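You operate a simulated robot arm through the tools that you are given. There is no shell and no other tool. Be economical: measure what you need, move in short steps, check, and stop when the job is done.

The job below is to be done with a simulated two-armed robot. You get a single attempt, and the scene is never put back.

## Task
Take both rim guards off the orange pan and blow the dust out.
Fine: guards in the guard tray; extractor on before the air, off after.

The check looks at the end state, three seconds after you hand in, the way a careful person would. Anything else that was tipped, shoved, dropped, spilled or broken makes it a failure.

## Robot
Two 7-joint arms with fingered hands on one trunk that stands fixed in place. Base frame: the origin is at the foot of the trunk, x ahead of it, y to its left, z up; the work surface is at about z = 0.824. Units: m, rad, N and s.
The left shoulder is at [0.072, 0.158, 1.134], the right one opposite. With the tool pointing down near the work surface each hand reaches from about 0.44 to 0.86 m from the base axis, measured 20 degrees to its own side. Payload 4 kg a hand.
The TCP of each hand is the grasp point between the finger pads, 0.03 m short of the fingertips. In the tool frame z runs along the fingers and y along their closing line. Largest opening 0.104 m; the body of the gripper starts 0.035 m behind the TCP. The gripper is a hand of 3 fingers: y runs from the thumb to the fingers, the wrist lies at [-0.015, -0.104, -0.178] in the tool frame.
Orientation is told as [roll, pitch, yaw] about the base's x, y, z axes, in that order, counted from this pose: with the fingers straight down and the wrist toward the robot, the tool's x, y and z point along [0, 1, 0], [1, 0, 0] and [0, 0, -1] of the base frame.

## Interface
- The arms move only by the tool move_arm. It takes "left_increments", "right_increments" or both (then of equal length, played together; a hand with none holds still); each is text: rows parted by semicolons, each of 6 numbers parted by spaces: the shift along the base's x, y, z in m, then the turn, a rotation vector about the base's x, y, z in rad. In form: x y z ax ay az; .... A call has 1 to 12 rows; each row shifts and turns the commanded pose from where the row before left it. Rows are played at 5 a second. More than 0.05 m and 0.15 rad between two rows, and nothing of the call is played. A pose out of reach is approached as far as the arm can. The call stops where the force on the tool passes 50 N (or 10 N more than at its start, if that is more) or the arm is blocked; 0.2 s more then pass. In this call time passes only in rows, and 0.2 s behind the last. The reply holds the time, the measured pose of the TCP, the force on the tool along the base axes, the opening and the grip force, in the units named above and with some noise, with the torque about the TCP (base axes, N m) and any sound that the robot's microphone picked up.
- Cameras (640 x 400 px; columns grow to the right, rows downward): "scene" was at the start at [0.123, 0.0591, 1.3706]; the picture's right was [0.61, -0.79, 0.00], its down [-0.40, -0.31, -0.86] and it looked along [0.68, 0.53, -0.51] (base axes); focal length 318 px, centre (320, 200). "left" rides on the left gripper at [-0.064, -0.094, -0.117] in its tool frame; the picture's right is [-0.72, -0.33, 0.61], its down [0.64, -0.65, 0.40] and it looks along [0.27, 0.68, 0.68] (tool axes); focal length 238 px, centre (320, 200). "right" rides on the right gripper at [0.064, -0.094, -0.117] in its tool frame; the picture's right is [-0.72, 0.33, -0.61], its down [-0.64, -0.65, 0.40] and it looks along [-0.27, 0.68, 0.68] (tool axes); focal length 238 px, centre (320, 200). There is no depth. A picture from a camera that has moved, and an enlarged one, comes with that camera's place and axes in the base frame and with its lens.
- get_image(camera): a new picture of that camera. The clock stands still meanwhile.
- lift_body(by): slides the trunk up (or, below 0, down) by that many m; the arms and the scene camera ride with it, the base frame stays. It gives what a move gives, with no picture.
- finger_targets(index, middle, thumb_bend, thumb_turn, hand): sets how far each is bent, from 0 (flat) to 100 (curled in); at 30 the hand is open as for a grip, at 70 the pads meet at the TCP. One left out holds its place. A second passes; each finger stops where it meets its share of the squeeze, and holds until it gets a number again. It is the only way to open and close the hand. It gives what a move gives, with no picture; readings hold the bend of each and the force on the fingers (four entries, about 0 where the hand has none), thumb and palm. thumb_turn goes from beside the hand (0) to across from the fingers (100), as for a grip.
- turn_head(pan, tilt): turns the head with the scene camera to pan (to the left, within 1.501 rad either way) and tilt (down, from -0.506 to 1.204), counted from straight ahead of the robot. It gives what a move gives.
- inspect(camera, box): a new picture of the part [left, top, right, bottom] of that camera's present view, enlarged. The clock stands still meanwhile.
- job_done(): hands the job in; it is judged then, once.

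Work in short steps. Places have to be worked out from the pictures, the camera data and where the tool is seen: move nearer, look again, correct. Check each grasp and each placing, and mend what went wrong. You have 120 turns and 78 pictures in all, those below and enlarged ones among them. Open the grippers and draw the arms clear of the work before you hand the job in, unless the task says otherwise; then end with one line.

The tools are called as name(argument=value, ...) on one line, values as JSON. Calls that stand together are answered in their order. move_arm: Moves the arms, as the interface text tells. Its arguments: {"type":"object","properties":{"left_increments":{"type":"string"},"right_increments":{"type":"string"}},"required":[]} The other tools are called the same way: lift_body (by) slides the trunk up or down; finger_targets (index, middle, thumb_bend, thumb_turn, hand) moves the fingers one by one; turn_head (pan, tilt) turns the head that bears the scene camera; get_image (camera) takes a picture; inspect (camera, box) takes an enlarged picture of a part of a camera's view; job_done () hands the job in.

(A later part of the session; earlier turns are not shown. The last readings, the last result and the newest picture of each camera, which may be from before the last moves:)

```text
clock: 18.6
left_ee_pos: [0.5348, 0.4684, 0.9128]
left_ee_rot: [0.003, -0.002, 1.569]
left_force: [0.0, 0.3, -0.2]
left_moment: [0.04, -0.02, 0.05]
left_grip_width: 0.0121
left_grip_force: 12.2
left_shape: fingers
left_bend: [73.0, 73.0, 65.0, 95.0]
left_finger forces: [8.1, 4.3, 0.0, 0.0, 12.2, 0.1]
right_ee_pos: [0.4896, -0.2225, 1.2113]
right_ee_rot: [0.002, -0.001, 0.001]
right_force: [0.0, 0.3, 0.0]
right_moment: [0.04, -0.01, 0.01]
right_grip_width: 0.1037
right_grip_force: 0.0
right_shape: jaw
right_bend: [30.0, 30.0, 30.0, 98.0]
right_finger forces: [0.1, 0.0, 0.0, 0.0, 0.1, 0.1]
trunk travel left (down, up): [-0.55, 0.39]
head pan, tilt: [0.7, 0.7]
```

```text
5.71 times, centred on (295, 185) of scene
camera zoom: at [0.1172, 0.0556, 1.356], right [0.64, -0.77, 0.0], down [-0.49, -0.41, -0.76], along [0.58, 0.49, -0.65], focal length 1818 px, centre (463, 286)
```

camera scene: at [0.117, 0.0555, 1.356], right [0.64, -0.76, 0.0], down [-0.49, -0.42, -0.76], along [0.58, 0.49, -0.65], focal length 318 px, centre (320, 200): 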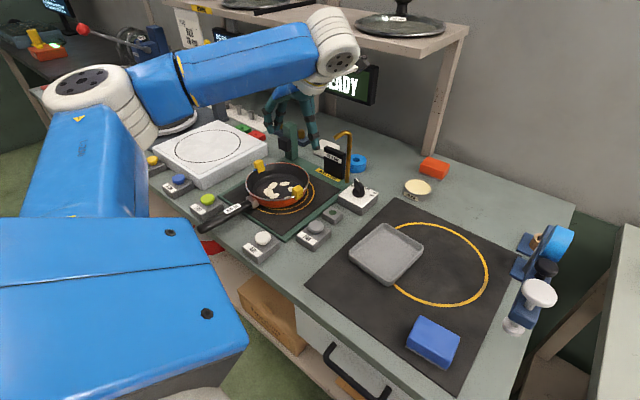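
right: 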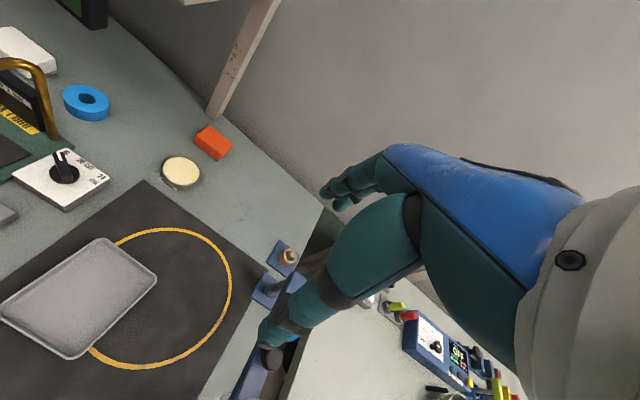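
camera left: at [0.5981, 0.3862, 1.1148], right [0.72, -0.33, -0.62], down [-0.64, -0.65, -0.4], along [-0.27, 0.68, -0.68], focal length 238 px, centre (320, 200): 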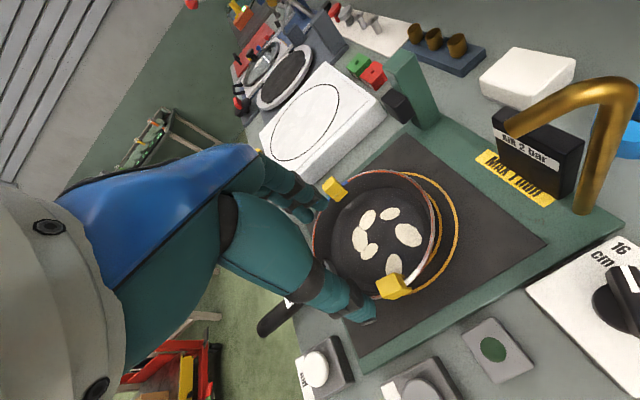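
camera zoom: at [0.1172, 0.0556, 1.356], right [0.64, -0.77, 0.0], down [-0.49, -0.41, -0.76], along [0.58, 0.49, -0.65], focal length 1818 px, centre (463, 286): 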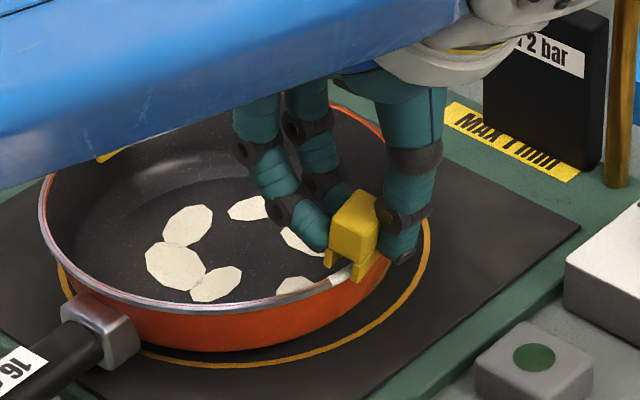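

The guard is free of the rim (white mark stays on the pan). I lift it and carry it over the tray.

move_arm(left_increments="0 0 0.03 0 0 0;0 0 0.04 0 0 0;0.01 -0.03 0.015 0 0 0;0.01 -0.04 0 0 0 0;0.01 -0.04 0 0 0 0;0.01 -0.04 0 0 0 0;0.01 -0.04 0 0 0 0;0 -0.04 0 0 0 0")

turn_head(pan=0.4, tilt=0.7)

get_image(camera="left")

get_image(camera="scene")

```text
clock: 20.4
left_ee_pos: [0.5843, 0.2349, 0.9972]
left_ee_rot: [0.001, -0.003, 1.571]
left_force: [-0.3, 0.1, -0.8]
left_moment: [0.02, -0.02, 0.06]
left_grip_width: 0.012
left_grip_force: 12.2
left_shape: fingers
left_bend: [73.0, 73.0, 65.0, 95.0]
left_finger forces: [8.1, 4.1, 0.0, 0.0, 12.1, 0.1]
right_ee_pos: [0.4899, -0.2255, 1.2103]
right_ee_rot: [0.002, 0.003, 0.001]
right_force: [1.1, 0.5, 0.0]
right_moment: [0.01, 0.01, 0.01]
right_grip_width: 0.1037
right_grip_force: 0.0
right_shape: jaw
right_bend: [30.0, 30.0, 30.0, 98.0]
right_finger forces: [0.0, 0.1, 0.0, 0.0, 0.0, 0.0]
trunk travel left (down, up): [-0.55, 0.39]
head pan, tilt: [0.7, 0.7]
```

```text
clock: 21.2
left_ee_pos: [0.5857, 0.2375, 0.9966]
left_ee_rot: [0.001, -0.001, 1.568]
left_force: [0.0, -0.5, -0.2]
left_moment: [0.01, -0.02, 0.02]
left_grip_width: 0.0118
left_grip_force: 11.8
left_shape: fingers
left_bend: [73.0, 73.0, 65.0, 95.0]
left_finger forces: [8.0, 4.0, 0.1, 0.1, 12.1, 0.1]
right_ee_pos: [0.4895, -0.2239, 1.2112]
right_ee_rot: [0.004, 0.0, -0.001]
right_force: [0.3, 0.1, -0.3]
right_moment: [0.01, -0.01, -0.01]
right_grip_width: 0.1038
right_grip_force: 0.1
right_shape: jaw
right_bend: [30.0, 30.0, 30.0, 98.0]
right_finger forces: [0.0, 0.0, 0.0, 0.1, 0.1, 0.0]
trunk travel left (down, up): [-0.55, 0.39]
head pan, tilt: [0.4, 0.7]
```

```text
43 pictures are left
camera left: at [0.6491, 0.1414, 1.1141], right [0.72, -0.33, -0.62], down [-0.64, -0.65, -0.4], along [-0.27, 0.69, -0.68], focal length 238 px, centre (320, 200)
```

left: 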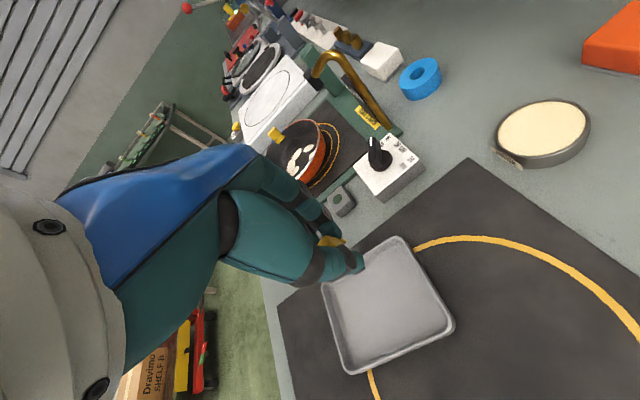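

```text
42 pictures are left
camera scene: at [0.1309, 0.0323, 1.356], right [0.39, -0.92, 0.0], down [-0.6, -0.25, -0.76], along [0.7, 0.3, -0.65], focal length 318 px, centre (320, 200)
```

scene: 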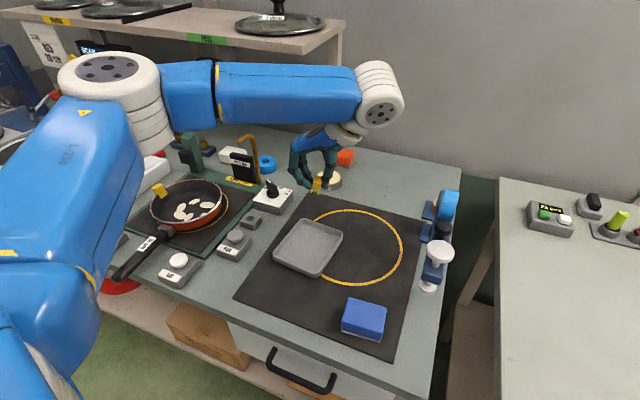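

Tray spans x≈0.48–0.606, y≈0.18–0.287. I lower the guard to just above the tray floor near (0.575, 0.236).

move_arm(left_increments="-0.010 -0.001 -0.03 0 0 0;0 0 -0.03 0 0 0;0 0 -0.03 0 0 0;0 0 -0.025 0 0 0;0 0 -0.006 0 0 0")

inspect(camera="scene", box=[250, 130, 390, 290])

```text
clock: 22.4
left_ee_pos: [0.5752, 0.2364, 0.8764]
left_ee_rot: [0.001, -0.002, 1.569]
left_force: [-0.3, 0.3, 0.0]
left_moment: [0.0, 0.03, 0.01]
left_grip_width: 0.012
left_grip_force: 12.2
left_shape: fingers
left_bend: [73.0, 73.0, 65.0, 95.0]
left_finger forces: [7.9, 4.0, 0.0, 0.1, 12.0, 0.1]
right_ee_pos: [0.4896, -0.2231, 1.21]
right_ee_rot: [0.002, 0.0, 0.0]
right_force: [-1.2, -0.6, -0.7]
right_moment: [0.03, 0.02, 0.01]
right_grip_width: 0.1034
right_grip_force: 0.0
right_shape: jaw
right_bend: [30.0, 30.0, 30.0, 98.0]
right_finger forces: [0.0, 0.0, 0.1, 0.0, 0.0, 0.0]
trunk travel left (down, up): [-0.55, 0.39]
head pan, tilt: [0.4, 0.7]
```

```text
2.50 times, centred on (320, 210) of scene
camera zoom: at [0.131, 0.033, 1.3559], right [0.39, -0.92, 0.0], down [-0.6, -0.25, -0.76], along [0.7, 0.3, -0.65], focal length 796 px, centre (320, 175)
```

zoom: 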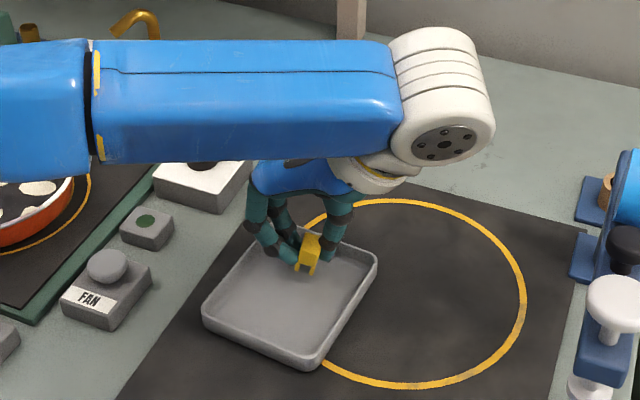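

Well inside the tray, not yet touching. I lower further in small steps until contact.

move_arm(left_increments="0 0 -0.004 0 0 0;0 0 -0.004 0 0 0;0 0 -0.003 0 0 0")

inspect(camera="scene", box=[285, 170, 355, 250])

```text
clock: 23.2
left_ee_pos: [0.5759, 0.2368, 0.8669]
left_ee_rot: [0.001, -0.002, 1.571]
left_force: [0.5, -0.9, -0.1]
left_moment: [-0.02, 0.02, 0.0]
left_grip_width: 0.0123
left_grip_force: 12.5
left_shape: fingers
left_bend: [73.0, 73.0, 65.0, 95.0]
left_finger forces: [8.0, 4.0, 0.1, 0.0, 12.1, 0.1]
right_ee_pos: [0.4899, -0.2232, 1.21]
right_ee_rot: [0.001, 0.0, 0.0]
right_force: [-0.8, 0.4, -0.2]
right_moment: [-0.02, 0.0, 0.0]
right_grip_width: 0.1036
right_grip_force: 0.0
right_shape: jaw
right_bend: [30.0, 30.0, 30.0, 98.0]
right_finger forces: [0.0, 0.0, 0.0, 0.0, 0.0, 0.0]
trunk travel left (down, up): [-0.55, 0.39]
head pan, tilt: [0.4, 0.7]
```

```text
5.00 times, centred on (320, 210) of scene
camera zoom: at [0.1309, 0.0329, 1.3559], right [0.39, -0.92, 0.0], down [-0.6, -0.25, -0.76], along [0.7, 0.3, -0.65], focal length 1591 px, centre (320, 150)
```

zoom: 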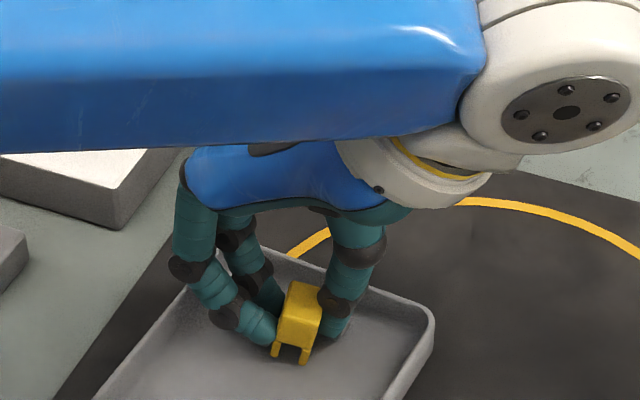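

The guard's feet look near the floor. I lower up to 6 mm more in 2 mm steps, watching the force.

move_arm(left_increments="0 0 -0.002 0 0 0;0 0 -0.002 0 0 0;0 0 -0.002 0 0 0")

```text
clock: 24.0
left_ee_pos: [0.5753, 0.2364, 0.8619]
left_ee_rot: [-0.002, -0.002, 1.568]
left_force: [-1.2, 1.8, 9.3]
left_moment: [-0.1, -0.03, -0.01]
left_grip_width: 0.0107
left_grip_force: 13.7
left_shape: fingers
left_bend: [73.0, 73.0, 66.0, 95.0]
left_finger forces: [9.3, 5.4, 0.0, 0.0, 12.2, 0.0]
right_ee_pos: [0.488, -0.225, 1.211]
right_ee_rot: [0.003, 0.001, 0.0]
right_force: [0.7, 0.1, 0.7]
right_moment: [0.0, 0.01, -0.01]
right_grip_width: 0.1038
right_grip_force: 0.0
right_shape: jaw
right_bend: [30.0, 30.0, 30.0, 98.0]
right_finger forces: [0.1, 0.1, 0.0, 0.0, 0.1, 0.0]
trunk travel left (down, up): [-0.55, 0.39]
head pan, tilt: [0.4, 0.7]
```

Contact with the floor at 9 N. I raise 2 mm, open and lift away.

move_arm(left_increments="0 0 0.003 0 0 0")

finger_targets(hand="left", index=55, middle=55, thumb_bend=55)

move_arm(left_increments="0 0 0.02 0 0 0;0 0 0.03 0 0 0;0 0 0.04 0 0 0;0 0 0.04 0 0 0")

get_image(camera="left")

```text
clock: 24.4
left_ee_pos: [0.5748, 0.2372, 0.8621]
left_ee_rot: [0.003, 0.0, 1.569]
left_force: [0.2, 1.6, 1.9]
left_moment: [0.0, -0.04, -0.04]
left_grip_width: 0.0111
left_grip_force: 13.0
left_shape: fingers
left_bend: [73.0, 73.0, 66.0, 95.0]
left_finger forces: [8.7, 4.2, 0.0, 0.1, 12.2, 0.0]
right_ee_pos: [0.4888, -0.2229, 1.21]
right_ee_rot: [0.002, 0.003, 0.0]
right_force: [0.0, 0.2, 0.3]
right_moment: [-0.02, 0.02, 0.0]
right_grip_width: 0.1036
right_grip_force: 0.0
right_shape: jaw
right_bend: [30.0, 30.0, 30.0, 98.0]
right_finger forces: [0.0, 0.1, 0.1, 0.0, 0.1, 0.0]
trunk travel left (down, up): [-0.55, 0.39]
head pan, tilt: [0.4, 0.7]
```

```text
clock: 25.4
left_ee_pos: [0.5744, 0.2366, 0.8647]
left_ee_rot: [0.0, -0.002, 1.569]
left_force: [0.1, 0.2, 0.8]
left_moment: [0.02, -0.03, 0.0]
left_grip_width: 0.0386
left_grip_force: 0.0
left_shape: fingers
left_bend: [55.0, 55.0, 55.0, 97.0]
left_finger forces: [0.1, 0.0, 0.0, 0.0, 0.1, 0.0]
right_ee_pos: [0.4894, -0.224, 1.2104]
right_ee_rot: [0.001, 0.001, -0.001]
right_force: [1.3, -0.4, 0.1]
right_moment: [0.03, -0.02, -0.01]
right_grip_width: 0.104
right_grip_force: 0.1
right_shape: jaw
right_bend: [30.0, 30.0, 30.0, 98.0]
right_finger forces: [0.0, 0.0, 0.1, 0.0, 0.0, 0.1]
trunk travel left (down, up): [-0.55, 0.39]
head pan, tilt: [0.4, 0.7]
```

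```text
clock: 26.4
left_ee_pos: [0.575, 0.2347, 0.9942]
left_ee_rot: [0.003, -0.001, 1.569]
left_force: [-0.1, -0.4, -0.2]
left_moment: [0.0, 0.03, 0.0]
left_grip_width: 0.0384
left_grip_force: 0.1
left_shape: fingers
left_bend: [55.0, 55.0, 55.0, 97.0]
left_finger forces: [0.1, 0.1, 0.0, 0.0, 0.0, 0.0]
right_ee_pos: [0.4887, -0.2245, 1.2118]
right_ee_rot: [0.003, 0.0, -0.001]
right_force: [1.2, 0.2, 0.1]
right_moment: [0.02, -0.01, -0.04]
right_grip_width: 0.1037
right_grip_force: 0.1
right_shape: jaw
right_bend: [30.0, 30.0, 30.0, 98.0]
right_finger forces: [0.0, 0.0, 0.0, 0.0, 0.0, 0.1]
trunk travel left (down, up): [-0.55, 0.39]
head pan, tilt: [0.4, 0.7]
```

```text
39 pictures are left
camera left: at [0.6397, 0.1395, 1.111], right [0.72, -0.33, -0.62], down [-0.64, -0.65, -0.4], along [-0.27, 0.69, -0.68], focal length 238 px, centre (320, 200)
```

left: 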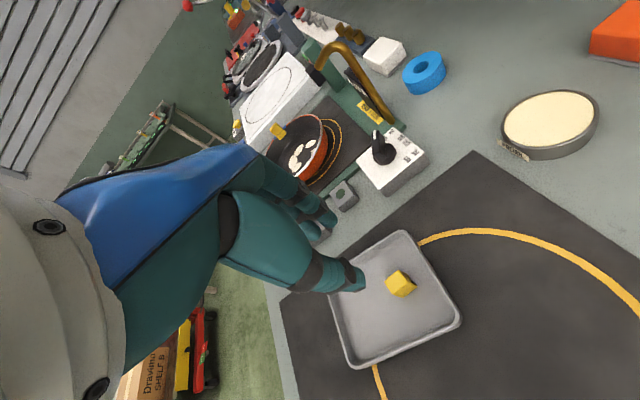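

Guard one rests in the tray. Now I move the left hand back at height toward the far guard and look from both cameras.

move_arm(left_increments="-0.005 0.045 0.01 0 0 0;-0.005 0.045 0.01 0 0 0;-0.005 0.045 0.01 0 0 0;-0.005 0.045 0.01 0 0 0;-0.005 0.045 0 0 0 0;0 0.045 0 0 0 0;0 0.045 0 0 0 0")

turn_head(pan=0.8, tilt=0.65)

get_image(camera="left")

get_image(camera="scene")

```text
clock: 28.0
left_ee_pos: [0.5517, 0.5556, 1.0337]
left_ee_rot: [0.005, 0.001, 1.569]
left_force: [-0.2, 0.2, 0.0]
left_moment: [-0.01, 0.0, 0.02]
left_grip_width: 0.0387
left_grip_force: 0.0
left_shape: fingers
left_bend: [55.0, 55.0, 55.0, 97.0]
left_finger forces: [0.0, 0.0, 0.1, 0.1, 0.0, 0.1]
right_ee_pos: [0.4893, -0.221, 1.2117]
right_ee_rot: [-0.002, -0.001, 0.0]
right_force: [0.2, -0.4, 0.7]
right_moment: [-0.02, -0.01, 0.04]
right_grip_width: 0.1035
right_grip_force: 0.0
right_shape: jaw
right_bend: [30.0, 30.0, 30.0, 98.0]
right_finger forces: [0.1, 0.0, 0.0, 0.1, 0.0, 0.1]
trunk travel left (down, up): [-0.55, 0.39]
head pan, tilt: [0.4, 0.7]
```

```text
clock: 28.9
left_ee_pos: [0.5517, 0.5538, 1.0336]
left_ee_rot: [0.001, 0.0, 1.569]
left_force: [0.5, -0.5, -0.5]
left_moment: [0.0, 0.03, 0.0]
left_grip_width: 0.0385
left_grip_force: 0.0
left_shape: fingers
left_bend: [55.0, 55.0, 55.0, 97.0]
left_finger forces: [0.1, 0.0, 0.0, 0.0, 0.1, 0.0]
right_ee_pos: [0.4896, -0.2212, 1.2111]
right_ee_rot: [0.0, -0.001, -0.001]
right_force: [-1.1, -0.1, -0.2]
right_moment: [0.02, 0.05, 0.0]
right_grip_width: 0.1037
right_grip_force: 0.1
right_shape: jaw
right_bend: [30.0, 30.0, 30.0, 98.0]
right_finger forces: [0.0, 0.1, 0.1, 0.0, 0.0, 0.1]
trunk travel left (down, up): [-0.55, 0.39]
head pan, tilt: [0.799, 0.649]
```

```text
38 pictures are left
camera left: at [0.6163, 0.4578, 1.1511], right [0.72, -0.33, -0.62], down [-0.64, -0.65, -0.4], along [-0.27, 0.68, -0.68], focal length 238 px, centre (320, 200)
```

left: 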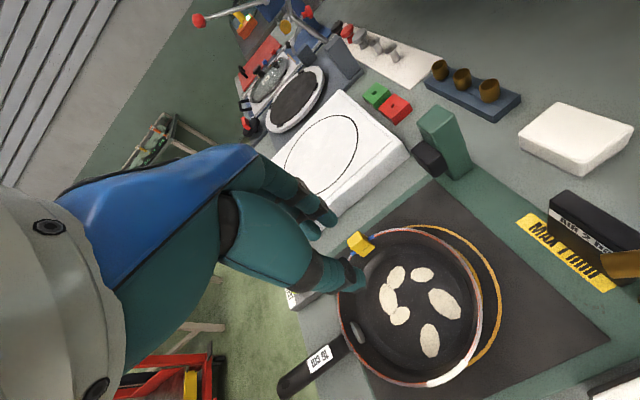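

```text
37 pictures are left
camera scene: at [0.1129, 0.0636, 1.3603], right [0.72, -0.7, 0.0], down [-0.42, -0.43, -0.8], along [0.55, 0.57, -0.61], focal length 318 px, centre (320, 200)
```

scene: 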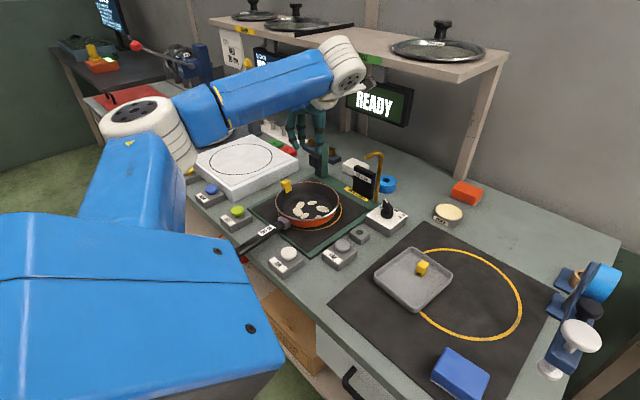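

Both views put the far cube at (0.532, 0.620). I open a bit more, move over it, come down to z≈0.93 and look again.

finger_targets(hand="left", index=48, middle=48, thumb_bend=48)

move_arm(left_increments="-0.01 0.033 0 0 0 0;-0.0097 0.032 0 0 0 0;0 0 -0.03 0 0 0;0 0 -0.03 0 0 0;0 0 -0.03 0 0 0;0 0 -0.015 0 0 0")

get_image(camera="left")

inspect(camera="scene", box=[240, 140, 350, 240])

```text
clock: 29.9
left_ee_pos: [0.5525, 0.5534, 1.0336]
left_ee_rot: [0.001, 0.0, 1.57]
left_force: [-0.2, -0.1, -0.5]
left_moment: [-0.03, -0.02, 0.01]
left_grip_width: 0.0566
left_grip_force: 0.0
left_shape: fingers
left_bend: [48.0, 48.0, 48.0, 97.0]
left_finger forces: [0.0, 0.0, 0.0, 0.0, 0.0, 0.0]
right_ee_pos: [0.4896, -0.223, 1.211]
right_ee_rot: [0.002, 0.0, 0.0]
right_force: [-0.2, 0.4, 0.4]
right_moment: [-0.02, 0.02, 0.01]
right_grip_width: 0.1037
right_grip_force: 0.1
right_shape: jaw
right_bend: [30.0, 30.0, 30.0, 98.0]
right_finger forces: [0.0, 0.1, 0.0, 0.0, 0.0, 0.1]
trunk travel left (down, up): [-0.55, 0.39]
head pan, tilt: [0.799, 0.649]
```

```text
clock: 31.3
left_ee_pos: [0.5316, 0.6184, 0.9254]
left_ee_rot: [0.0, 0.0, 1.571]
left_force: [-0.7, 0.8, 0.0]
left_moment: [-0.04, 0.0, -0.01]
left_grip_width: 0.0568
left_grip_force: 0.0
left_shape: fingers
left_bend: [48.0, 48.0, 48.0, 97.0]
left_finger forces: [0.0, 0.0, 0.0, 0.0, 0.0, 0.0]
right_ee_pos: [0.4889, -0.2207, 1.2126]
right_ee_rot: [0.0, 0.001, 0.0]
right_force: [-0.8, -0.2, -0.2]
right_moment: [0.03, 0.05, -0.01]
right_grip_width: 0.1035
right_grip_force: 0.2
right_shape: jaw
right_bend: [30.0, 30.0, 30.0, 98.0]
right_finger forces: [0.0, 0.0, 0.0, 0.0, 0.0, 0.0]
trunk travel left (down, up): [-0.55, 0.39]
head pan, tilt: [0.799, 0.649]
```

```text
36 pictures are left
camera left: at [0.5961, 0.5235, 1.0427], right [0.72, -0.33, -0.61], down [-0.64, -0.65, -0.4], along [-0.27, 0.68, -0.68], focal length 238 px, centre (320, 200)
```

left: 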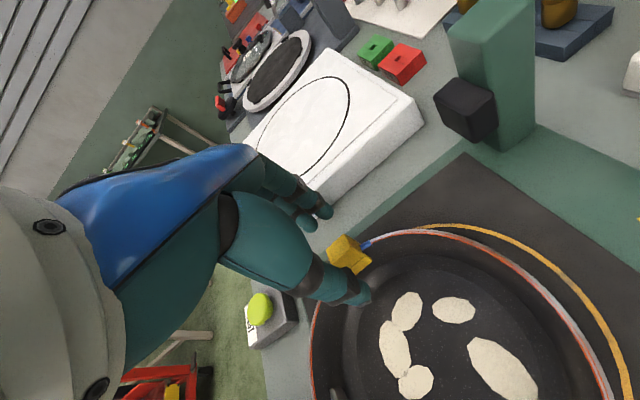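

```text
4.00 times, centred on (295, 190) of scene
camera zoom: at [0.1131, 0.0643, 1.3603], right [0.72, -0.7, 0.0], down [-0.42, -0.43, -0.79], along [0.55, 0.57, -0.61], focal length 1273 px, centre (420, 240)
```

zoom: 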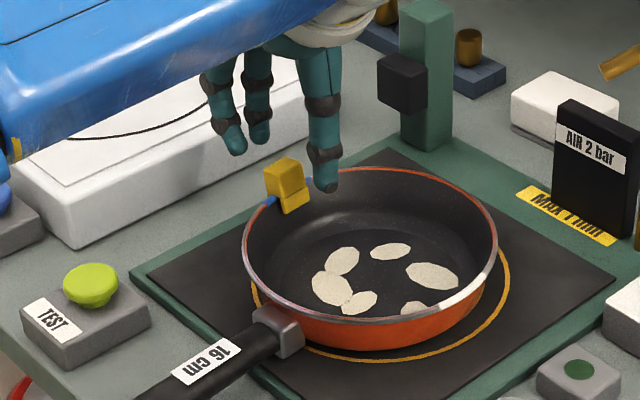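

Consistent: cube at (0.532, 0.620). I descend to z≈0.901 and close part-way, then fully.

move_arm(left_increments="0 0.002 -0.015 0 0 0;0 0 -0.010 0 0 0")

finger_targets(hand="left", index=58, middle=58, thumb_bend=58)

inspect(camera="scene", box=[260, 150, 330, 210])

```text
clock: 31.9
left_ee_pos: [0.5297, 0.6203, 0.9013]
left_ee_rot: [0.0, 0.0, 1.57]
left_force: [0.5, -0.7, 0.1]
left_moment: [0.0, -0.03, -0.03]
left_grip_width: 0.0568
left_grip_force: 0.0
left_shape: fingers
left_bend: [48.0, 48.0, 48.0, 97.0]
left_finger forces: [0.0, 0.1, 0.0, 0.0, 0.0, 0.1]
right_ee_pos: [0.4907, -0.2213, 1.2107]
right_ee_rot: [0.002, 0.002, 0.0]
right_force: [-0.4, 0.0, -0.4]
right_moment: [-0.01, 0.0, -0.01]
right_grip_width: 0.1036
right_grip_force: 0.0
right_shape: jaw
right_bend: [30.0, 30.0, 30.0, 98.0]
right_finger forces: [0.0, 0.1, 0.0, 0.0, 0.0, 0.0]
trunk travel left (down, up): [-0.55, 0.39]
head pan, tilt: [0.799, 0.649]
```

```text
clock: 32.9
left_ee_pos: [0.5309, 0.618, 0.9018]
left_ee_rot: [0.002, 0.0, 1.569]
left_force: [-1.1, 0.4, -0.8]
left_moment: [0.03, -0.01, -0.02]
left_grip_width: 0.0343
left_grip_force: 0.0
left_shape: fingers
left_bend: [57.0, 57.0, 57.0, 97.0]
left_finger forces: [0.1, 0.0, 0.0, 0.1, 0.0, 0.0]
right_ee_pos: [0.4879, -0.2222, 1.2113]
right_ee_rot: [0.001, 0.0, -0.001]
right_force: [0.3, 0.1, 0.5]
right_moment: [-0.02, 0.01, 0.01]
right_grip_width: 0.1037
right_grip_force: 0.2
right_shape: jaw
right_bend: [30.0, 30.0, 30.0, 98.0]
right_finger forces: [0.1, 0.0, 0.0, 0.1, 0.1, 0.0]
trunk travel left (down, up): [-0.55, 0.39]
head pan, tilt: [0.799, 0.649]
```

```text
6.67 times, centred on (295, 180) of scene
camera zoom: at [0.1127, 0.0638, 1.3603], right [0.72, -0.7, 0.0], down [-0.42, -0.43, -0.8], along [0.55, 0.57, -0.61], focal length 2122 px, centre (487, 333)
```

zoom: 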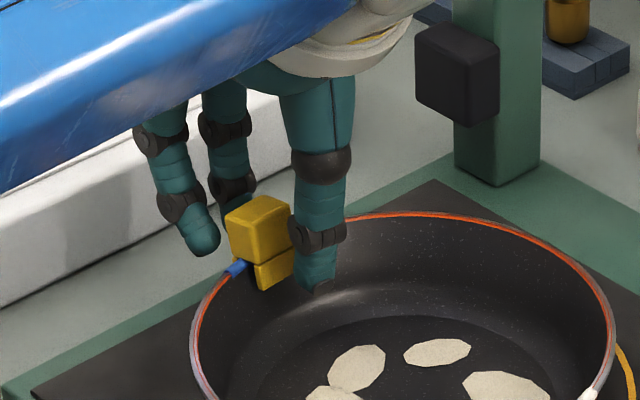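

The cube is bracketed by the thumb inside and both fingers outside. I close fully and lift 12 mm.

finger_targets(hand="left", index=74, middle=74, thumb_bend=74)

move_arm(left_increments="0 0 0.004 0 0 0;0 0 0.004 0 0 0;0 0 0.004 0 0 0")

inspect(camera="scene", box=[240, 140, 350, 240])

```text
clock: 33.9
left_ee_pos: [0.5304, 0.6192, 0.9006]
left_ee_rot: [0.001, -0.001, 1.57]
left_force: [-1.0, 1.5, 0.2]
left_moment: [-0.1, -0.05, -0.06]
left_grip_width: 0.0118
left_grip_force: 15.0
left_shape: fingers
left_bend: [72.0, 72.0, 66.0, 97.0]
left_finger forces: [8.5, 7.1, 0.1, 0.1, 14.2, 0.0]
right_ee_pos: [0.489, -0.2227, 1.2109]
right_ee_rot: [0.0, 0.0, 0.0]
right_force: [0.2, 0.0, -0.3]
right_moment: [-0.03, 0.03, -0.01]
right_grip_width: 0.104
right_grip_force: 0.1
right_shape: jaw
right_bend: [30.0, 30.0, 30.0, 98.0]
right_finger forces: [0.0, 0.0, 0.0, 0.1, 0.0, 0.0]
trunk travel left (down, up): [-0.55, 0.39]
head pan, tilt: [0.799, 0.649]
```

```text
clock: 34.7
left_ee_pos: [0.5307, 0.6199, 0.9143]
left_ee_rot: [0.004, -0.002, 1.568]
left_force: [-1.1, -0.6, -2.1]
left_moment: [-0.09, -0.04, -0.12]
left_grip_width: 0.012
left_grip_force: 13.3
left_shape: fingers
left_bend: [73.0, 72.0, 66.0, 97.0]
left_finger forces: [7.3, 5.6, 0.0, 0.0, 13.7, 0.0]
right_ee_pos: [0.49, -0.2217, 1.2107]
right_ee_rot: [0.001, 0.001, 0.001]
right_force: [0.1, 0.6, 0.2]
right_moment: [0.0, -0.03, -0.03]
right_grip_width: 0.1038
right_grip_force: 0.1
right_shape: jaw
right_bend: [30.0, 30.0, 30.0, 98.0]
right_finger forces: [0.0, 0.0, 0.1, 0.1, 0.0, 0.0]
trunk travel left (down, up): [-0.55, 0.39]
head pan, tilt: [0.799, 0.649]
```

```text
4.00 times, centred on (295, 190) of scene
camera zoom: at [0.1127, 0.0638, 1.3603], right [0.72, -0.7, 0.0], down [-0.42, -0.43, -0.8], along [0.55, 0.57, -0.61], focal length 1273 px, centre (420, 240)
```

zoom: 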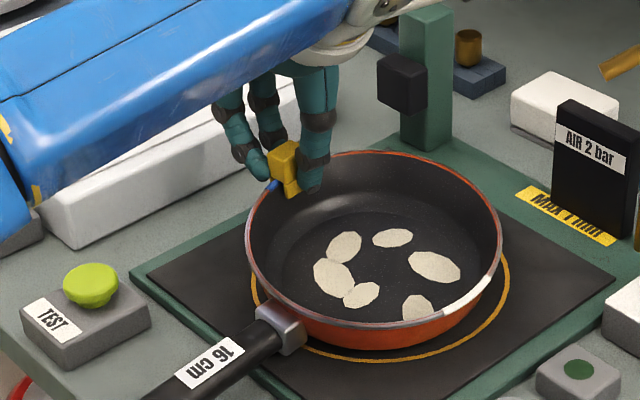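

The pan is tilting slightly; this guard is wedged on the rim. I lower back, release, and check the cube's orientation.

move_arm(left_increments="0 0 -0.004 0 0 0;0 0 -0.004 0 0 0;0 0 -0.004 0 0 0")

finger_targets(hand="left", index=52, middle=52, thumb_bend=52)

inspect(camera="scene", box=[240, 150, 340, 240])

inspect(camera="left", box=[270, 190, 470, 400])

```text
clock: 35.5
left_ee_pos: [0.5306, 0.6191, 0.9025]
left_ee_rot: [0.003, -0.001, 1.569]
left_force: [-0.1, 1.6, 0.8]
left_moment: [-0.16, -0.04, -0.08]
left_grip_width: 0.012
left_grip_force: 14.3
left_shape: fingers
left_bend: [73.0, 72.0, 66.0, 97.0]
left_finger forces: [8.6, 7.3, 0.1, 0.0, 13.6, 0.0]
right_ee_pos: [0.4896, -0.2216, 1.2106]
right_ee_rot: [-0.001, -0.001, 0.001]
right_force: [0.3, 0.6, 0.5]
right_moment: [0.01, 0.01, 0.03]
right_grip_width: 0.1038
right_grip_force: 0.0
right_shape: jaw
right_bend: [30.0, 30.0, 30.0, 98.0]
right_finger forces: [0.1, 0.0, 0.1, 0.0, 0.0, 0.0]
trunk travel left (down, up): [-0.55, 0.39]
head pan, tilt: [0.799, 0.649]
```

```text
clock: 36.5
left_ee_pos: [0.5315, 0.6198, 0.9021]
left_ee_rot: [0.002, 0.0, 1.57]
left_force: [0.9, 0.3, 0.7]
left_moment: [-0.02, 0.0, -0.03]
left_grip_width: 0.0462
left_grip_force: 0.2
left_shape: fingers
left_bend: [52.0, 52.0, 52.0, 97.0]
left_finger forces: [0.0, 0.0, 0.1, 0.0, 0.0, 0.0]
right_ee_pos: [0.489, -0.221, 1.211]
right_ee_rot: [-0.001, 0.0, -0.001]
right_force: [-0.3, -0.6, 1.1]
right_moment: [0.01, 0.0, 0.02]
right_grip_width: 0.1037
right_grip_force: 0.0
right_shape: jaw
right_bend: [30.0, 30.0, 30.0, 98.0]
right_finger forces: [0.1, 0.0, 0.0, 0.1, 0.0, 0.1]
trunk travel left (down, up): [-0.55, 0.39]
head pan, tilt: [0.799, 0.649]
```

```text
4.44 times, centred on (290, 195) of scene
camera zoom: at [0.1127, 0.0637, 1.3603], right [0.72, -0.7, 0.0], down [-0.42, -0.43, -0.8], along [0.55, 0.57, -0.61], focal length 1414 px, centre (453, 222)
```

zoom: 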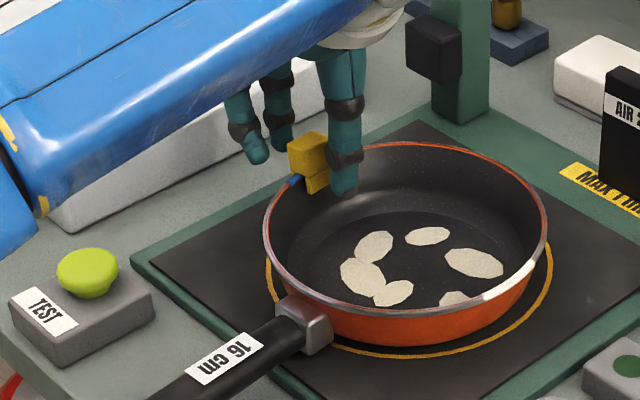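

```text
1.90 times, centred on (370, 295) of left
camera zoom: at [0.5958, 0.5243, 1.0194], right [0.72, -0.33, -0.62], down [-0.64, -0.65, -0.4], along [-0.27, 0.68, -0.68], focal length 454 px, centre (225, 19)
```

zoom: 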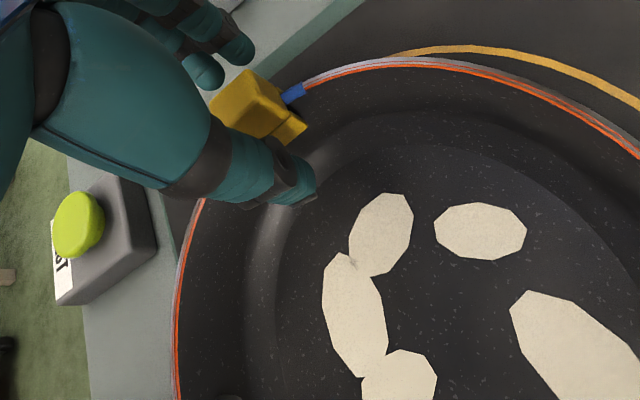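

I'll regrip higher, with the yaw turned 0.1 rad to the radial direction and 4 mm toward −y to remove the side load (fingers closed further than the thumb last time).

move_arm(left_increments="0 -0.004 0.005 0 0 0.1")

finger_targets(hand="left", index=74, middle=74, thumb_bend=74)

inspect(camera="scene", box=[240, 150, 340, 240])

```text
clock: 36.9
left_ee_pos: [0.5316, 0.6158, 0.9076]
left_ee_rot: [0.001, 0.0, 1.669]
left_force: [0.3, 0.2, -0.1]
left_moment: [-0.01, 0.01, -0.01]
left_grip_width: 0.0467
left_grip_force: 0.0
left_shape: fingers
left_bend: [52.0, 52.0, 52.0, 97.0]
left_finger forces: [0.1, 0.0, 0.0, 0.1, 0.1, 0.0]
right_ee_pos: [0.4906, -0.2226, 1.2103]
right_ee_rot: [0.002, 0.002, 0.001]
right_force: [-0.2, 0.8, 0.0]
right_moment: [0.02, 0.01, 0.01]
right_grip_width: 0.1036
right_grip_force: 0.0
right_shape: jaw
right_bend: [30.0, 30.0, 30.0, 98.0]
right_finger forces: [0.0, 0.0, 0.1, 0.0, 0.1, 0.0]
trunk travel left (down, up): [-0.55, 0.39]
head pan, tilt: [0.799, 0.649]
```

```text
clock: 37.9
left_ee_pos: [0.532, 0.6157, 0.9079]
left_ee_rot: [0.003, 0.0, 1.671]
left_force: [-1.1, 1.2, -0.8]
left_moment: [-0.11, -0.01, -0.07]
left_grip_width: 0.0117
left_grip_force: 14.0
left_shape: fingers
left_bend: [72.0, 73.0, 66.0, 97.0]
left_finger forces: [9.4, 5.3, 0.0, 0.0, 12.2, 0.0]
right_ee_pos: [0.4903, -0.2216, 1.211]
right_ee_rot: [0.001, 0.0, -0.001]
right_force: [-0.1, 0.3, 0.2]
right_moment: [0.0, 0.0, 0.01]
right_grip_width: 0.1037
right_grip_force: 0.1
right_shape: jaw
right_bend: [30.0, 30.0, 30.0, 98.0]
right_finger forces: [0.0, 0.0, 0.0, 0.1, 0.0, 0.0]
trunk travel left (down, up): [-0.55, 0.39]
head pan, tilt: [0.799, 0.649]
```

```text
4.44 times, centred on (290, 195) of scene
camera zoom: at [0.1127, 0.064, 1.3603], right [0.72, -0.7, 0.0], down [-0.42, -0.43, -0.8], along [0.55, 0.57, -0.61], focal length 1414 px, centre (453, 222)
```

zoom: 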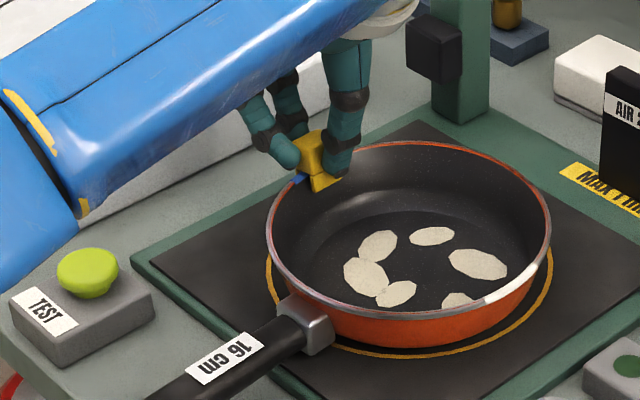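

Good hold on the cube only. I lift 8 mm slowly and check.

move_arm(left_increments="0 0 0.003 0 0 0;0 0 0.003 0 0 0;0 0 0.003 0 0 0")

inspect(camera="scene", box=[240, 150, 340, 240])

```text
clock: 38.7
left_ee_pos: [0.5305, 0.6161, 0.9173]
left_ee_rot: [0.001, 0.0, 1.669]
left_force: [-0.2, -0.4, -0.5]
left_moment: [-0.01, -0.01, 0.01]
left_grip_width: 0.0114
left_grip_force: 13.1
left_shape: fingers
left_bend: [72.0, 73.0, 66.0, 96.0]
left_finger forces: [9.5, 4.3, 0.1, 0.1, 11.4, 0.0]
right_ee_pos: [0.4894, -0.222, 1.2114]
right_ee_rot: [0.0, 0.001, 0.001]
right_force: [-0.2, 0.4, -0.6]
right_moment: [0.01, -0.02, 0.02]
right_grip_width: 0.1039
right_grip_force: 0.1
right_shape: jaw
right_bend: [30.0, 30.0, 30.0, 98.0]
right_finger forces: [0.1, 0.1, 0.0, 0.0, 0.0, 0.0]
trunk travel left (down, up): [-0.55, 0.39]
head pan, tilt: [0.799, 0.649]
```

```text
4.44 times, centred on (290, 195) of scene
camera zoom: at [0.1127, 0.0636, 1.3603], right [0.72, -0.7, 0.0], down [-0.42, -0.43, -0.8], along [0.55, 0.57, -0.61], focal length 1414 px, centre (453, 222)
```

zoom: 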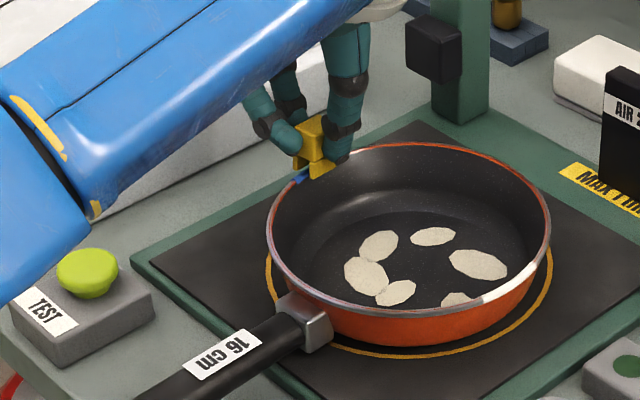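

The guard slides off and the pan stays put. I lift and carry it to the tray's near half (0.515, 0.236).

move_arm(left_increments="0 0 0.02 0 0 0;0 0 0.04 0 0 0;0 -0.038 0.025 0 0 -0.1;-0.002 -0.038 0 0 0 0;-0.002 -0.038 0 0 0 0;-0.002 -0.038 0 0 0 0;-0.002 -0.038 0 0 0 0;-0.002 -0.038 0 0 0 0;-0.002 -0.038 0 0 0 0;-0.002 -0.038 0 0 0 0;-0.002 -0.038 0 0 0 0;0 -0.038 0 0 0 0")

turn_head(pan=0.5, tilt=0.75)

get_image(camera="scene")

```text
clock: 41.3
left_ee_pos: [0.5139, 0.2333, 1.0032]
left_ee_rot: [0.001, -0.002, 1.57]
left_force: [-0.1, 0.0, -0.1]
left_moment: [0.04, -0.01, 0.0]
left_grip_width: 0.0112
left_grip_force: 11.3
left_shape: fingers
left_bend: [73.0, 74.0, 66.0, 96.0]
left_finger forces: [9.2, 2.5, 0.1, 0.1, 10.8, 0.0]
right_ee_pos: [0.4918, -0.2257, 1.2092]
right_ee_rot: [0.005, 0.001, 0.002]
right_force: [0.4, -0.9, 1.1]
right_moment: [-0.03, 0.0, -0.04]
right_grip_width: 0.1035
right_grip_force: 0.1
right_shape: jaw
right_bend: [30.0, 30.0, 30.0, 98.0]
right_finger forces: [0.0, 0.0, 0.1, 0.1, 0.0, 0.0]
trunk travel left (down, up): [-0.55, 0.39]
head pan, tilt: [0.799, 0.649]
```

```text
clock: 42.1
left_ee_pos: [0.5141, 0.2359, 1.0038]
left_ee_rot: [0.002, -0.002, 1.568]
left_force: [-1.2, 0.1, 0.6]
left_moment: [0.03, 0.02, 0.01]
left_grip_width: 0.0112
left_grip_force: 11.3
left_shape: fingers
left_bend: [73.0, 74.0, 66.0, 96.0]
left_finger forces: [9.2, 2.6, 0.0, 0.0, 10.8, 0.0]
right_ee_pos: [0.4897, -0.2232, 1.2107]
right_ee_rot: [0.002, 0.0, 0.001]
right_force: [-0.1, 0.6, -0.6]
right_moment: [0.01, 0.01, -0.03]
right_grip_width: 0.1037
right_grip_force: 0.0
right_shape: jaw
right_bend: [30.0, 30.0, 30.0, 98.0]
right_finger forces: [0.1, 0.1, 0.1, 0.0, 0.1, 0.0]
trunk travel left (down, up): [-0.55, 0.39]
head pan, tilt: [0.499, 0.75]
```

```text
28 pictures are left
camera scene: at [0.1252, 0.0391, 1.3518], right [0.48, -0.88, 0.0], down [-0.6, -0.33, -0.73], along [0.64, 0.35, -0.68], focal length 318 px, centre (320, 200)
```

scene: 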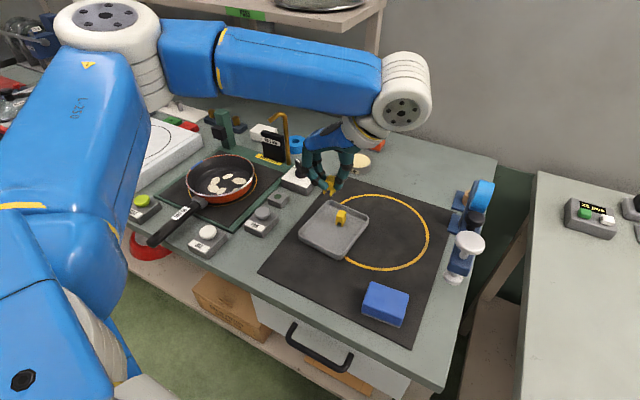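

Guard held above the tray's free half. I lower it, the last part in 2 mm steps.

move_arm(left_increments="0.001 0 -0.04 0 0 0;0 0 -0.04 0 0 0;0 0 -0.03 0 0 0;0 0 -0.014 0 0 0;0 0 -0.003 0 0 0;0 0 -0.003 0 0 0;0 0 -0.003 0 0 0")

```text
clock: 43.7
left_ee_pos: [0.5142, 0.2334, 0.8694]
left_ee_rot: [-0.001, -0.002, 1.569]
left_force: [-0.8, 0.4, 4.0]
left_moment: [-0.01, -0.05, -0.01]
left_grip_width: 0.0115
left_grip_force: 12.5
left_shape: fingers
left_bend: [73.0, 74.0, 66.0, 96.0]
left_finger forces: [10.2, 3.3, 0.0, 0.0, 10.8, 0.1]
right_ee_pos: [0.4882, -0.2231, 1.2109]
right_ee_rot: [0.001, 0.0, 0.0]
right_force: [0.2, 1.1, 0.6]
right_moment: [-0.01, -0.05, -0.01]
right_grip_width: 0.1037
right_grip_force: 0.0
right_shape: jaw
right_bend: [30.0, 30.0, 30.0, 98.0]
right_finger forces: [0.0, 0.0, 0.0, 0.0, 0.0, 0.1]
trunk travel left (down, up): [-0.55, 0.39]
head pan, tilt: [0.499, 0.75]
```

Floor contact at 4 N. I release and lift away, then look.

finger_targets(hand="left", index=55, middle=55, thumb_bend=55)

move_arm(left_increments="0 0 0.02 0 0 0;0 0 0.03 0 0 0;0 0 0.04 0 0 0;0 0 0.04 0 0 0")

get_image(camera="scene")

```text
clock: 44.7
left_ee_pos: [0.5147, 0.2356, 0.8681]
left_ee_rot: [0.002, -0.001, 1.571]
left_force: [0.3, 0.1, -0.2]
left_moment: [0.01, -0.02, 0.01]
left_grip_width: 0.0385
left_grip_force: 0.1
left_shape: fingers
left_bend: [55.0, 55.0, 55.0, 97.0]
left_finger forces: [0.0, 0.1, 0.0, 0.1, 0.0, 0.0]
right_ee_pos: [0.4904, -0.2227, 1.211]
right_ee_rot: [0.002, 0.002, 0.0]
right_force: [0.3, -0.8, 0.8]
right_moment: [0.02, 0.0, 0.0]
right_grip_width: 0.1039
right_grip_force: 0.0
right_shape: jaw
right_bend: [30.0, 30.0, 30.0, 98.0]
right_finger forces: [0.0, 0.1, 0.1, 0.0, 0.0, 0.0]
trunk travel left (down, up): [-0.55, 0.39]
head pan, tilt: [0.499, 0.75]
```

```text
clock: 45.7
left_ee_pos: [0.514, 0.2356, 0.9987]
left_ee_rot: [0.001, -0.001, 1.573]
left_force: [0.0, -0.2, 0.1]
left_moment: [-0.01, -0.02, -0.01]
left_grip_width: 0.0383
left_grip_force: 0.0
left_shape: fingers
left_bend: [55.0, 55.0, 55.0, 97.0]
left_finger forces: [0.1, 0.0, 0.1, 0.0, 0.1, 0.0]
right_ee_pos: [0.4888, -0.2241, 1.2108]
right_ee_rot: [0.003, -0.001, 0.0]
right_force: [-0.3, 0.0, -0.4]
right_moment: [0.0, -0.06, 0.0]
right_grip_width: 0.1036
right_grip_force: 0.1
right_shape: jaw
right_bend: [30.0, 30.0, 30.0, 98.0]
right_finger forces: [0.1, 0.1, 0.0, 0.1, 0.0, 0.1]
trunk travel left (down, up): [-0.55, 0.39]
head pan, tilt: [0.499, 0.75]
```

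```text
27 pictures are left
camera scene: at [0.124, 0.0388, 1.3518], right [0.48, -0.88, 0.0], down [-0.6, -0.33, -0.73], along [0.64, 0.35, -0.68], focal length 318 px, centre (320, 200)
```

scene: 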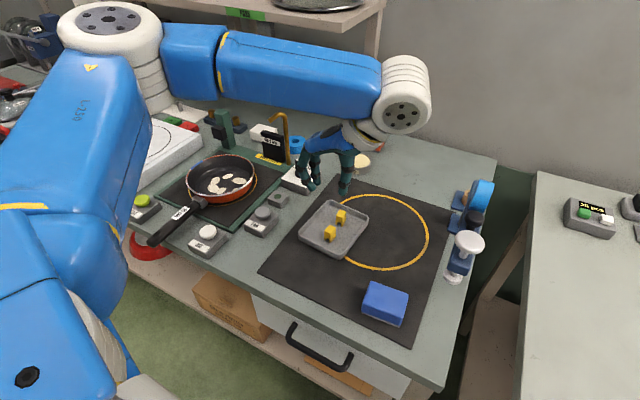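

Both guards are in the tray. Now I locate the FAN and AIR caps precisely.

inspect(camera="scene", box=[180, 140, 310, 270])

finger_targets(hand="left", index=71, middle=71, thumb_bend=71)

```text
3.08 times, centred on (245, 205) of scene
camera zoom: at [0.124, 0.0388, 1.3518], right [0.48, -0.88, 0.0], down [-0.6, -0.33, -0.73], along [0.64, 0.35, -0.68], focal length 979 px, centre (551, 185)
```

zoom: 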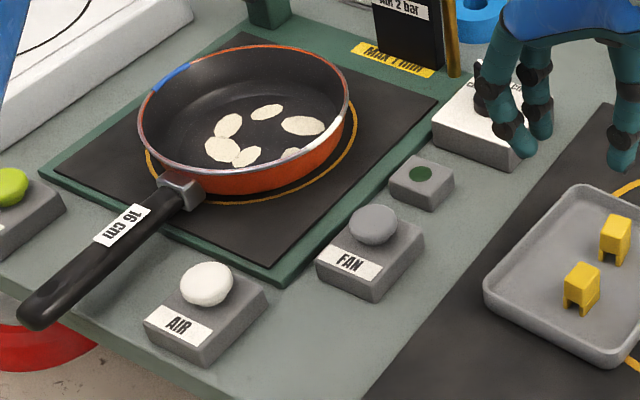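

```text
clock: 46.7
left_ee_pos: [0.5149, 0.2343, 0.9983]
left_ee_rot: [0.001, -0.002, 1.57]
left_force: [0.7, -0.3, -0.5]
left_moment: [0.0, -0.01, 0.0]
left_grip_width: 0.0003
left_grip_force: 0.1
left_shape: fingers
left_bend: [71.0, 71.0, 71.0, 97.0]
left_finger forces: [0.1, 0.0, 0.1, 0.1, 0.1, 0.0]
right_ee_pos: [0.4902, -0.224, 1.211]
right_ee_rot: [0.003, 0.003, 0.0]
right_force: [0.7, 0.7, 0.9]
right_moment: [0.0, -0.01, 0.02]
right_grip_width: 0.1035
right_grip_force: 0.1
right_shape: jaw
right_bend: [30.0, 30.0, 30.0, 98.0]
right_finger forces: [0.0, 0.1, 0.0, 0.0, 0.0, 0.1]
trunk travel left (down, up): [-0.55, 0.39]
head pan, tilt: [0.499, 0.75]
```

FAN cap ≈(0.489, 0.380, top ~0.865); AIR cap ≈(0.391, 0.4435). With fingers closed as a poker, I move over FAN and check alignment.

move_arm(left_increments="-0.0065 0.0365 0 0 0 0;-0.0065 0.0365 0 0 0 0;-0.0065 0.0365 0 0 0 0;-0.0065 0.036 0 0 0 0;0 0 -0.04 0 0 0;0 0 -0.03 0 0 0")

inspect(camera="scene", box=[190, 130, 330, 270])

get_image(camera="left")

```text
clock: 48.1
left_ee_pos: [0.489, 0.3795, 0.9286]
left_ee_rot: [0.002, -0.002, 1.569]
left_force: [0.6, 0.0, -0.9]
left_moment: [0.0, -0.01, -0.02]
left_grip_width: 0.0
left_grip_force: 0.0
left_shape: fingers
left_bend: [71.0, 71.0, 71.0, 97.0]
left_finger forces: [0.0, 0.0, 0.0, 0.1, 0.1, 0.1]
right_ee_pos: [0.4908, -0.2244, 1.2093]
right_ee_rot: [0.001, 0.001, 0.001]
right_force: [1.4, 0.6, -0.4]
right_moment: [-0.01, -0.01, -0.01]
right_grip_width: 0.1038
right_grip_force: 0.1
right_shape: jaw
right_bend: [30.0, 30.0, 30.0, 98.0]
right_finger forces: [0.0, 0.0, 0.0, 0.1, 0.1, 0.1]
trunk travel left (down, up): [-0.55, 0.39]
head pan, tilt: [0.499, 0.75]
```

```text
2.86 times, centred on (260, 200) of scene
camera zoom: at [0.1261, 0.041, 1.3516], right [0.48, -0.88, 0.0], down [-0.6, -0.33, -0.73], along [0.64, 0.35, -0.68], focal length 909 px, centre (491, 200)
```

zoom: 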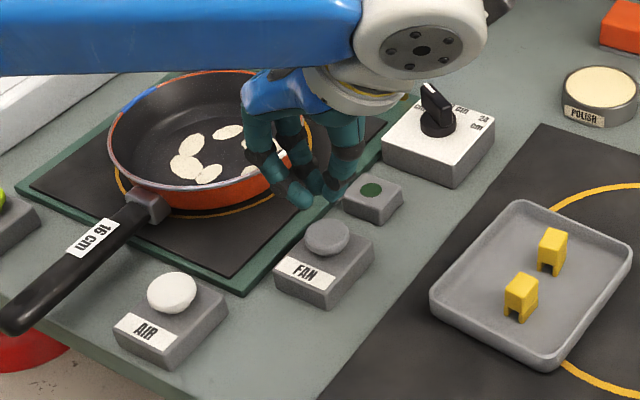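

```text
24 pictures are left
camera left: at [0.5539, 0.2847, 1.0456], right [0.72, -0.33, -0.62], down [-0.64, -0.65, -0.4], along [-0.27, 0.68, -0.68], focal length 238 px, centre (320, 200)
```

left: 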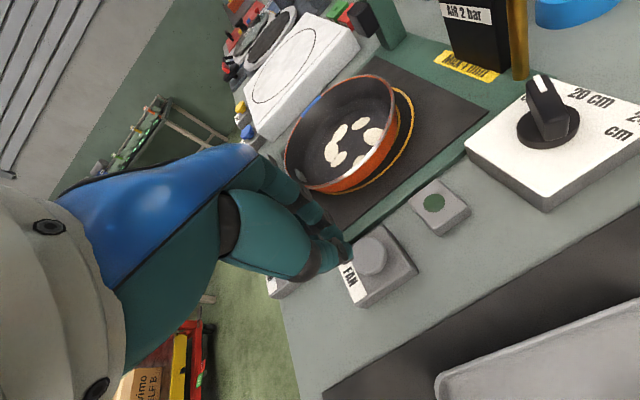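

The fingertips line up over the FAN cap within a few mm. I lower until touching, in small steps.

move_arm(left_increments="0.003 0 -0.02 0 0 0;0 0 -0.008 0 0 0;0 0 -0.004 0 0 0;0 0 -0.004 0 0 0")

```text
clock: 49.1
left_ee_pos: [0.4925, 0.3802, 0.8934]
left_ee_rot: [0.004, -0.002, 1.57]
left_force: [0.1, 0.3, -0.4]
left_moment: [0.02, 0.02, -0.03]
left_grip_width: 0.0001
left_grip_force: 0.0
left_shape: fingers
left_bend: [71.0, 71.0, 71.0, 97.0]
left_finger forces: [0.1, 0.1, 0.0, 0.1, 0.0, 0.0]
right_ee_pos: [0.4901, -0.223, 1.2111]
right_ee_rot: [0.003, 0.002, 0.0]
right_force: [0.7, -0.1, -0.1]
right_moment: [0.01, -0.02, -0.01]
right_grip_width: 0.1036
right_grip_force: 0.2
right_shape: jaw
right_bend: [30.0, 30.0, 30.0, 98.0]
right_finger forces: [0.0, 0.0, 0.0, 0.0, 0.0, 0.0]
trunk travel left (down, up): [-0.55, 0.39]
head pan, tilt: [0.499, 0.75]
```

No contact yet; continue down in 3 mm steps.

move_arm(left_increments="0 0 -0.003 0 0 0;0 0 -0.003 0 0 0;0 0 -0.003 0 0 0")

```text
clock: 49.9
left_ee_pos: [0.4916, 0.38, 0.8836]
left_ee_rot: [0.002, -0.002, 1.569]
left_force: [0.1, -0.2, 4.2]
left_moment: [-0.03, -0.02, -0.02]
left_grip_width: 0.0
left_grip_force: 2.0
left_shape: fingers
left_bend: [71.0, 71.0, 71.0, 97.0]
left_finger forces: [0.1, 0.1, 0.0, 0.0, 3.8, 0.1]
right_ee_pos: [0.4891, -0.2244, 1.2113]
right_ee_rot: [0.002, 0.0, 0.0]
right_force: [-0.3, -0.7, 0.3]
right_moment: [0.01, -0.01, 0.01]
right_grip_width: 0.1035
right_grip_force: 0.1
right_shape: jaw
right_bend: [30.0, 30.0, 30.0, 98.0]
right_finger forces: [0.0, 0.0, 0.0, 0.1, 0.1, 0.0]
trunk travel left (down, up): [-0.55, 0.39]
head pan, tilt: [0.499, 0.75]
heard: click
```

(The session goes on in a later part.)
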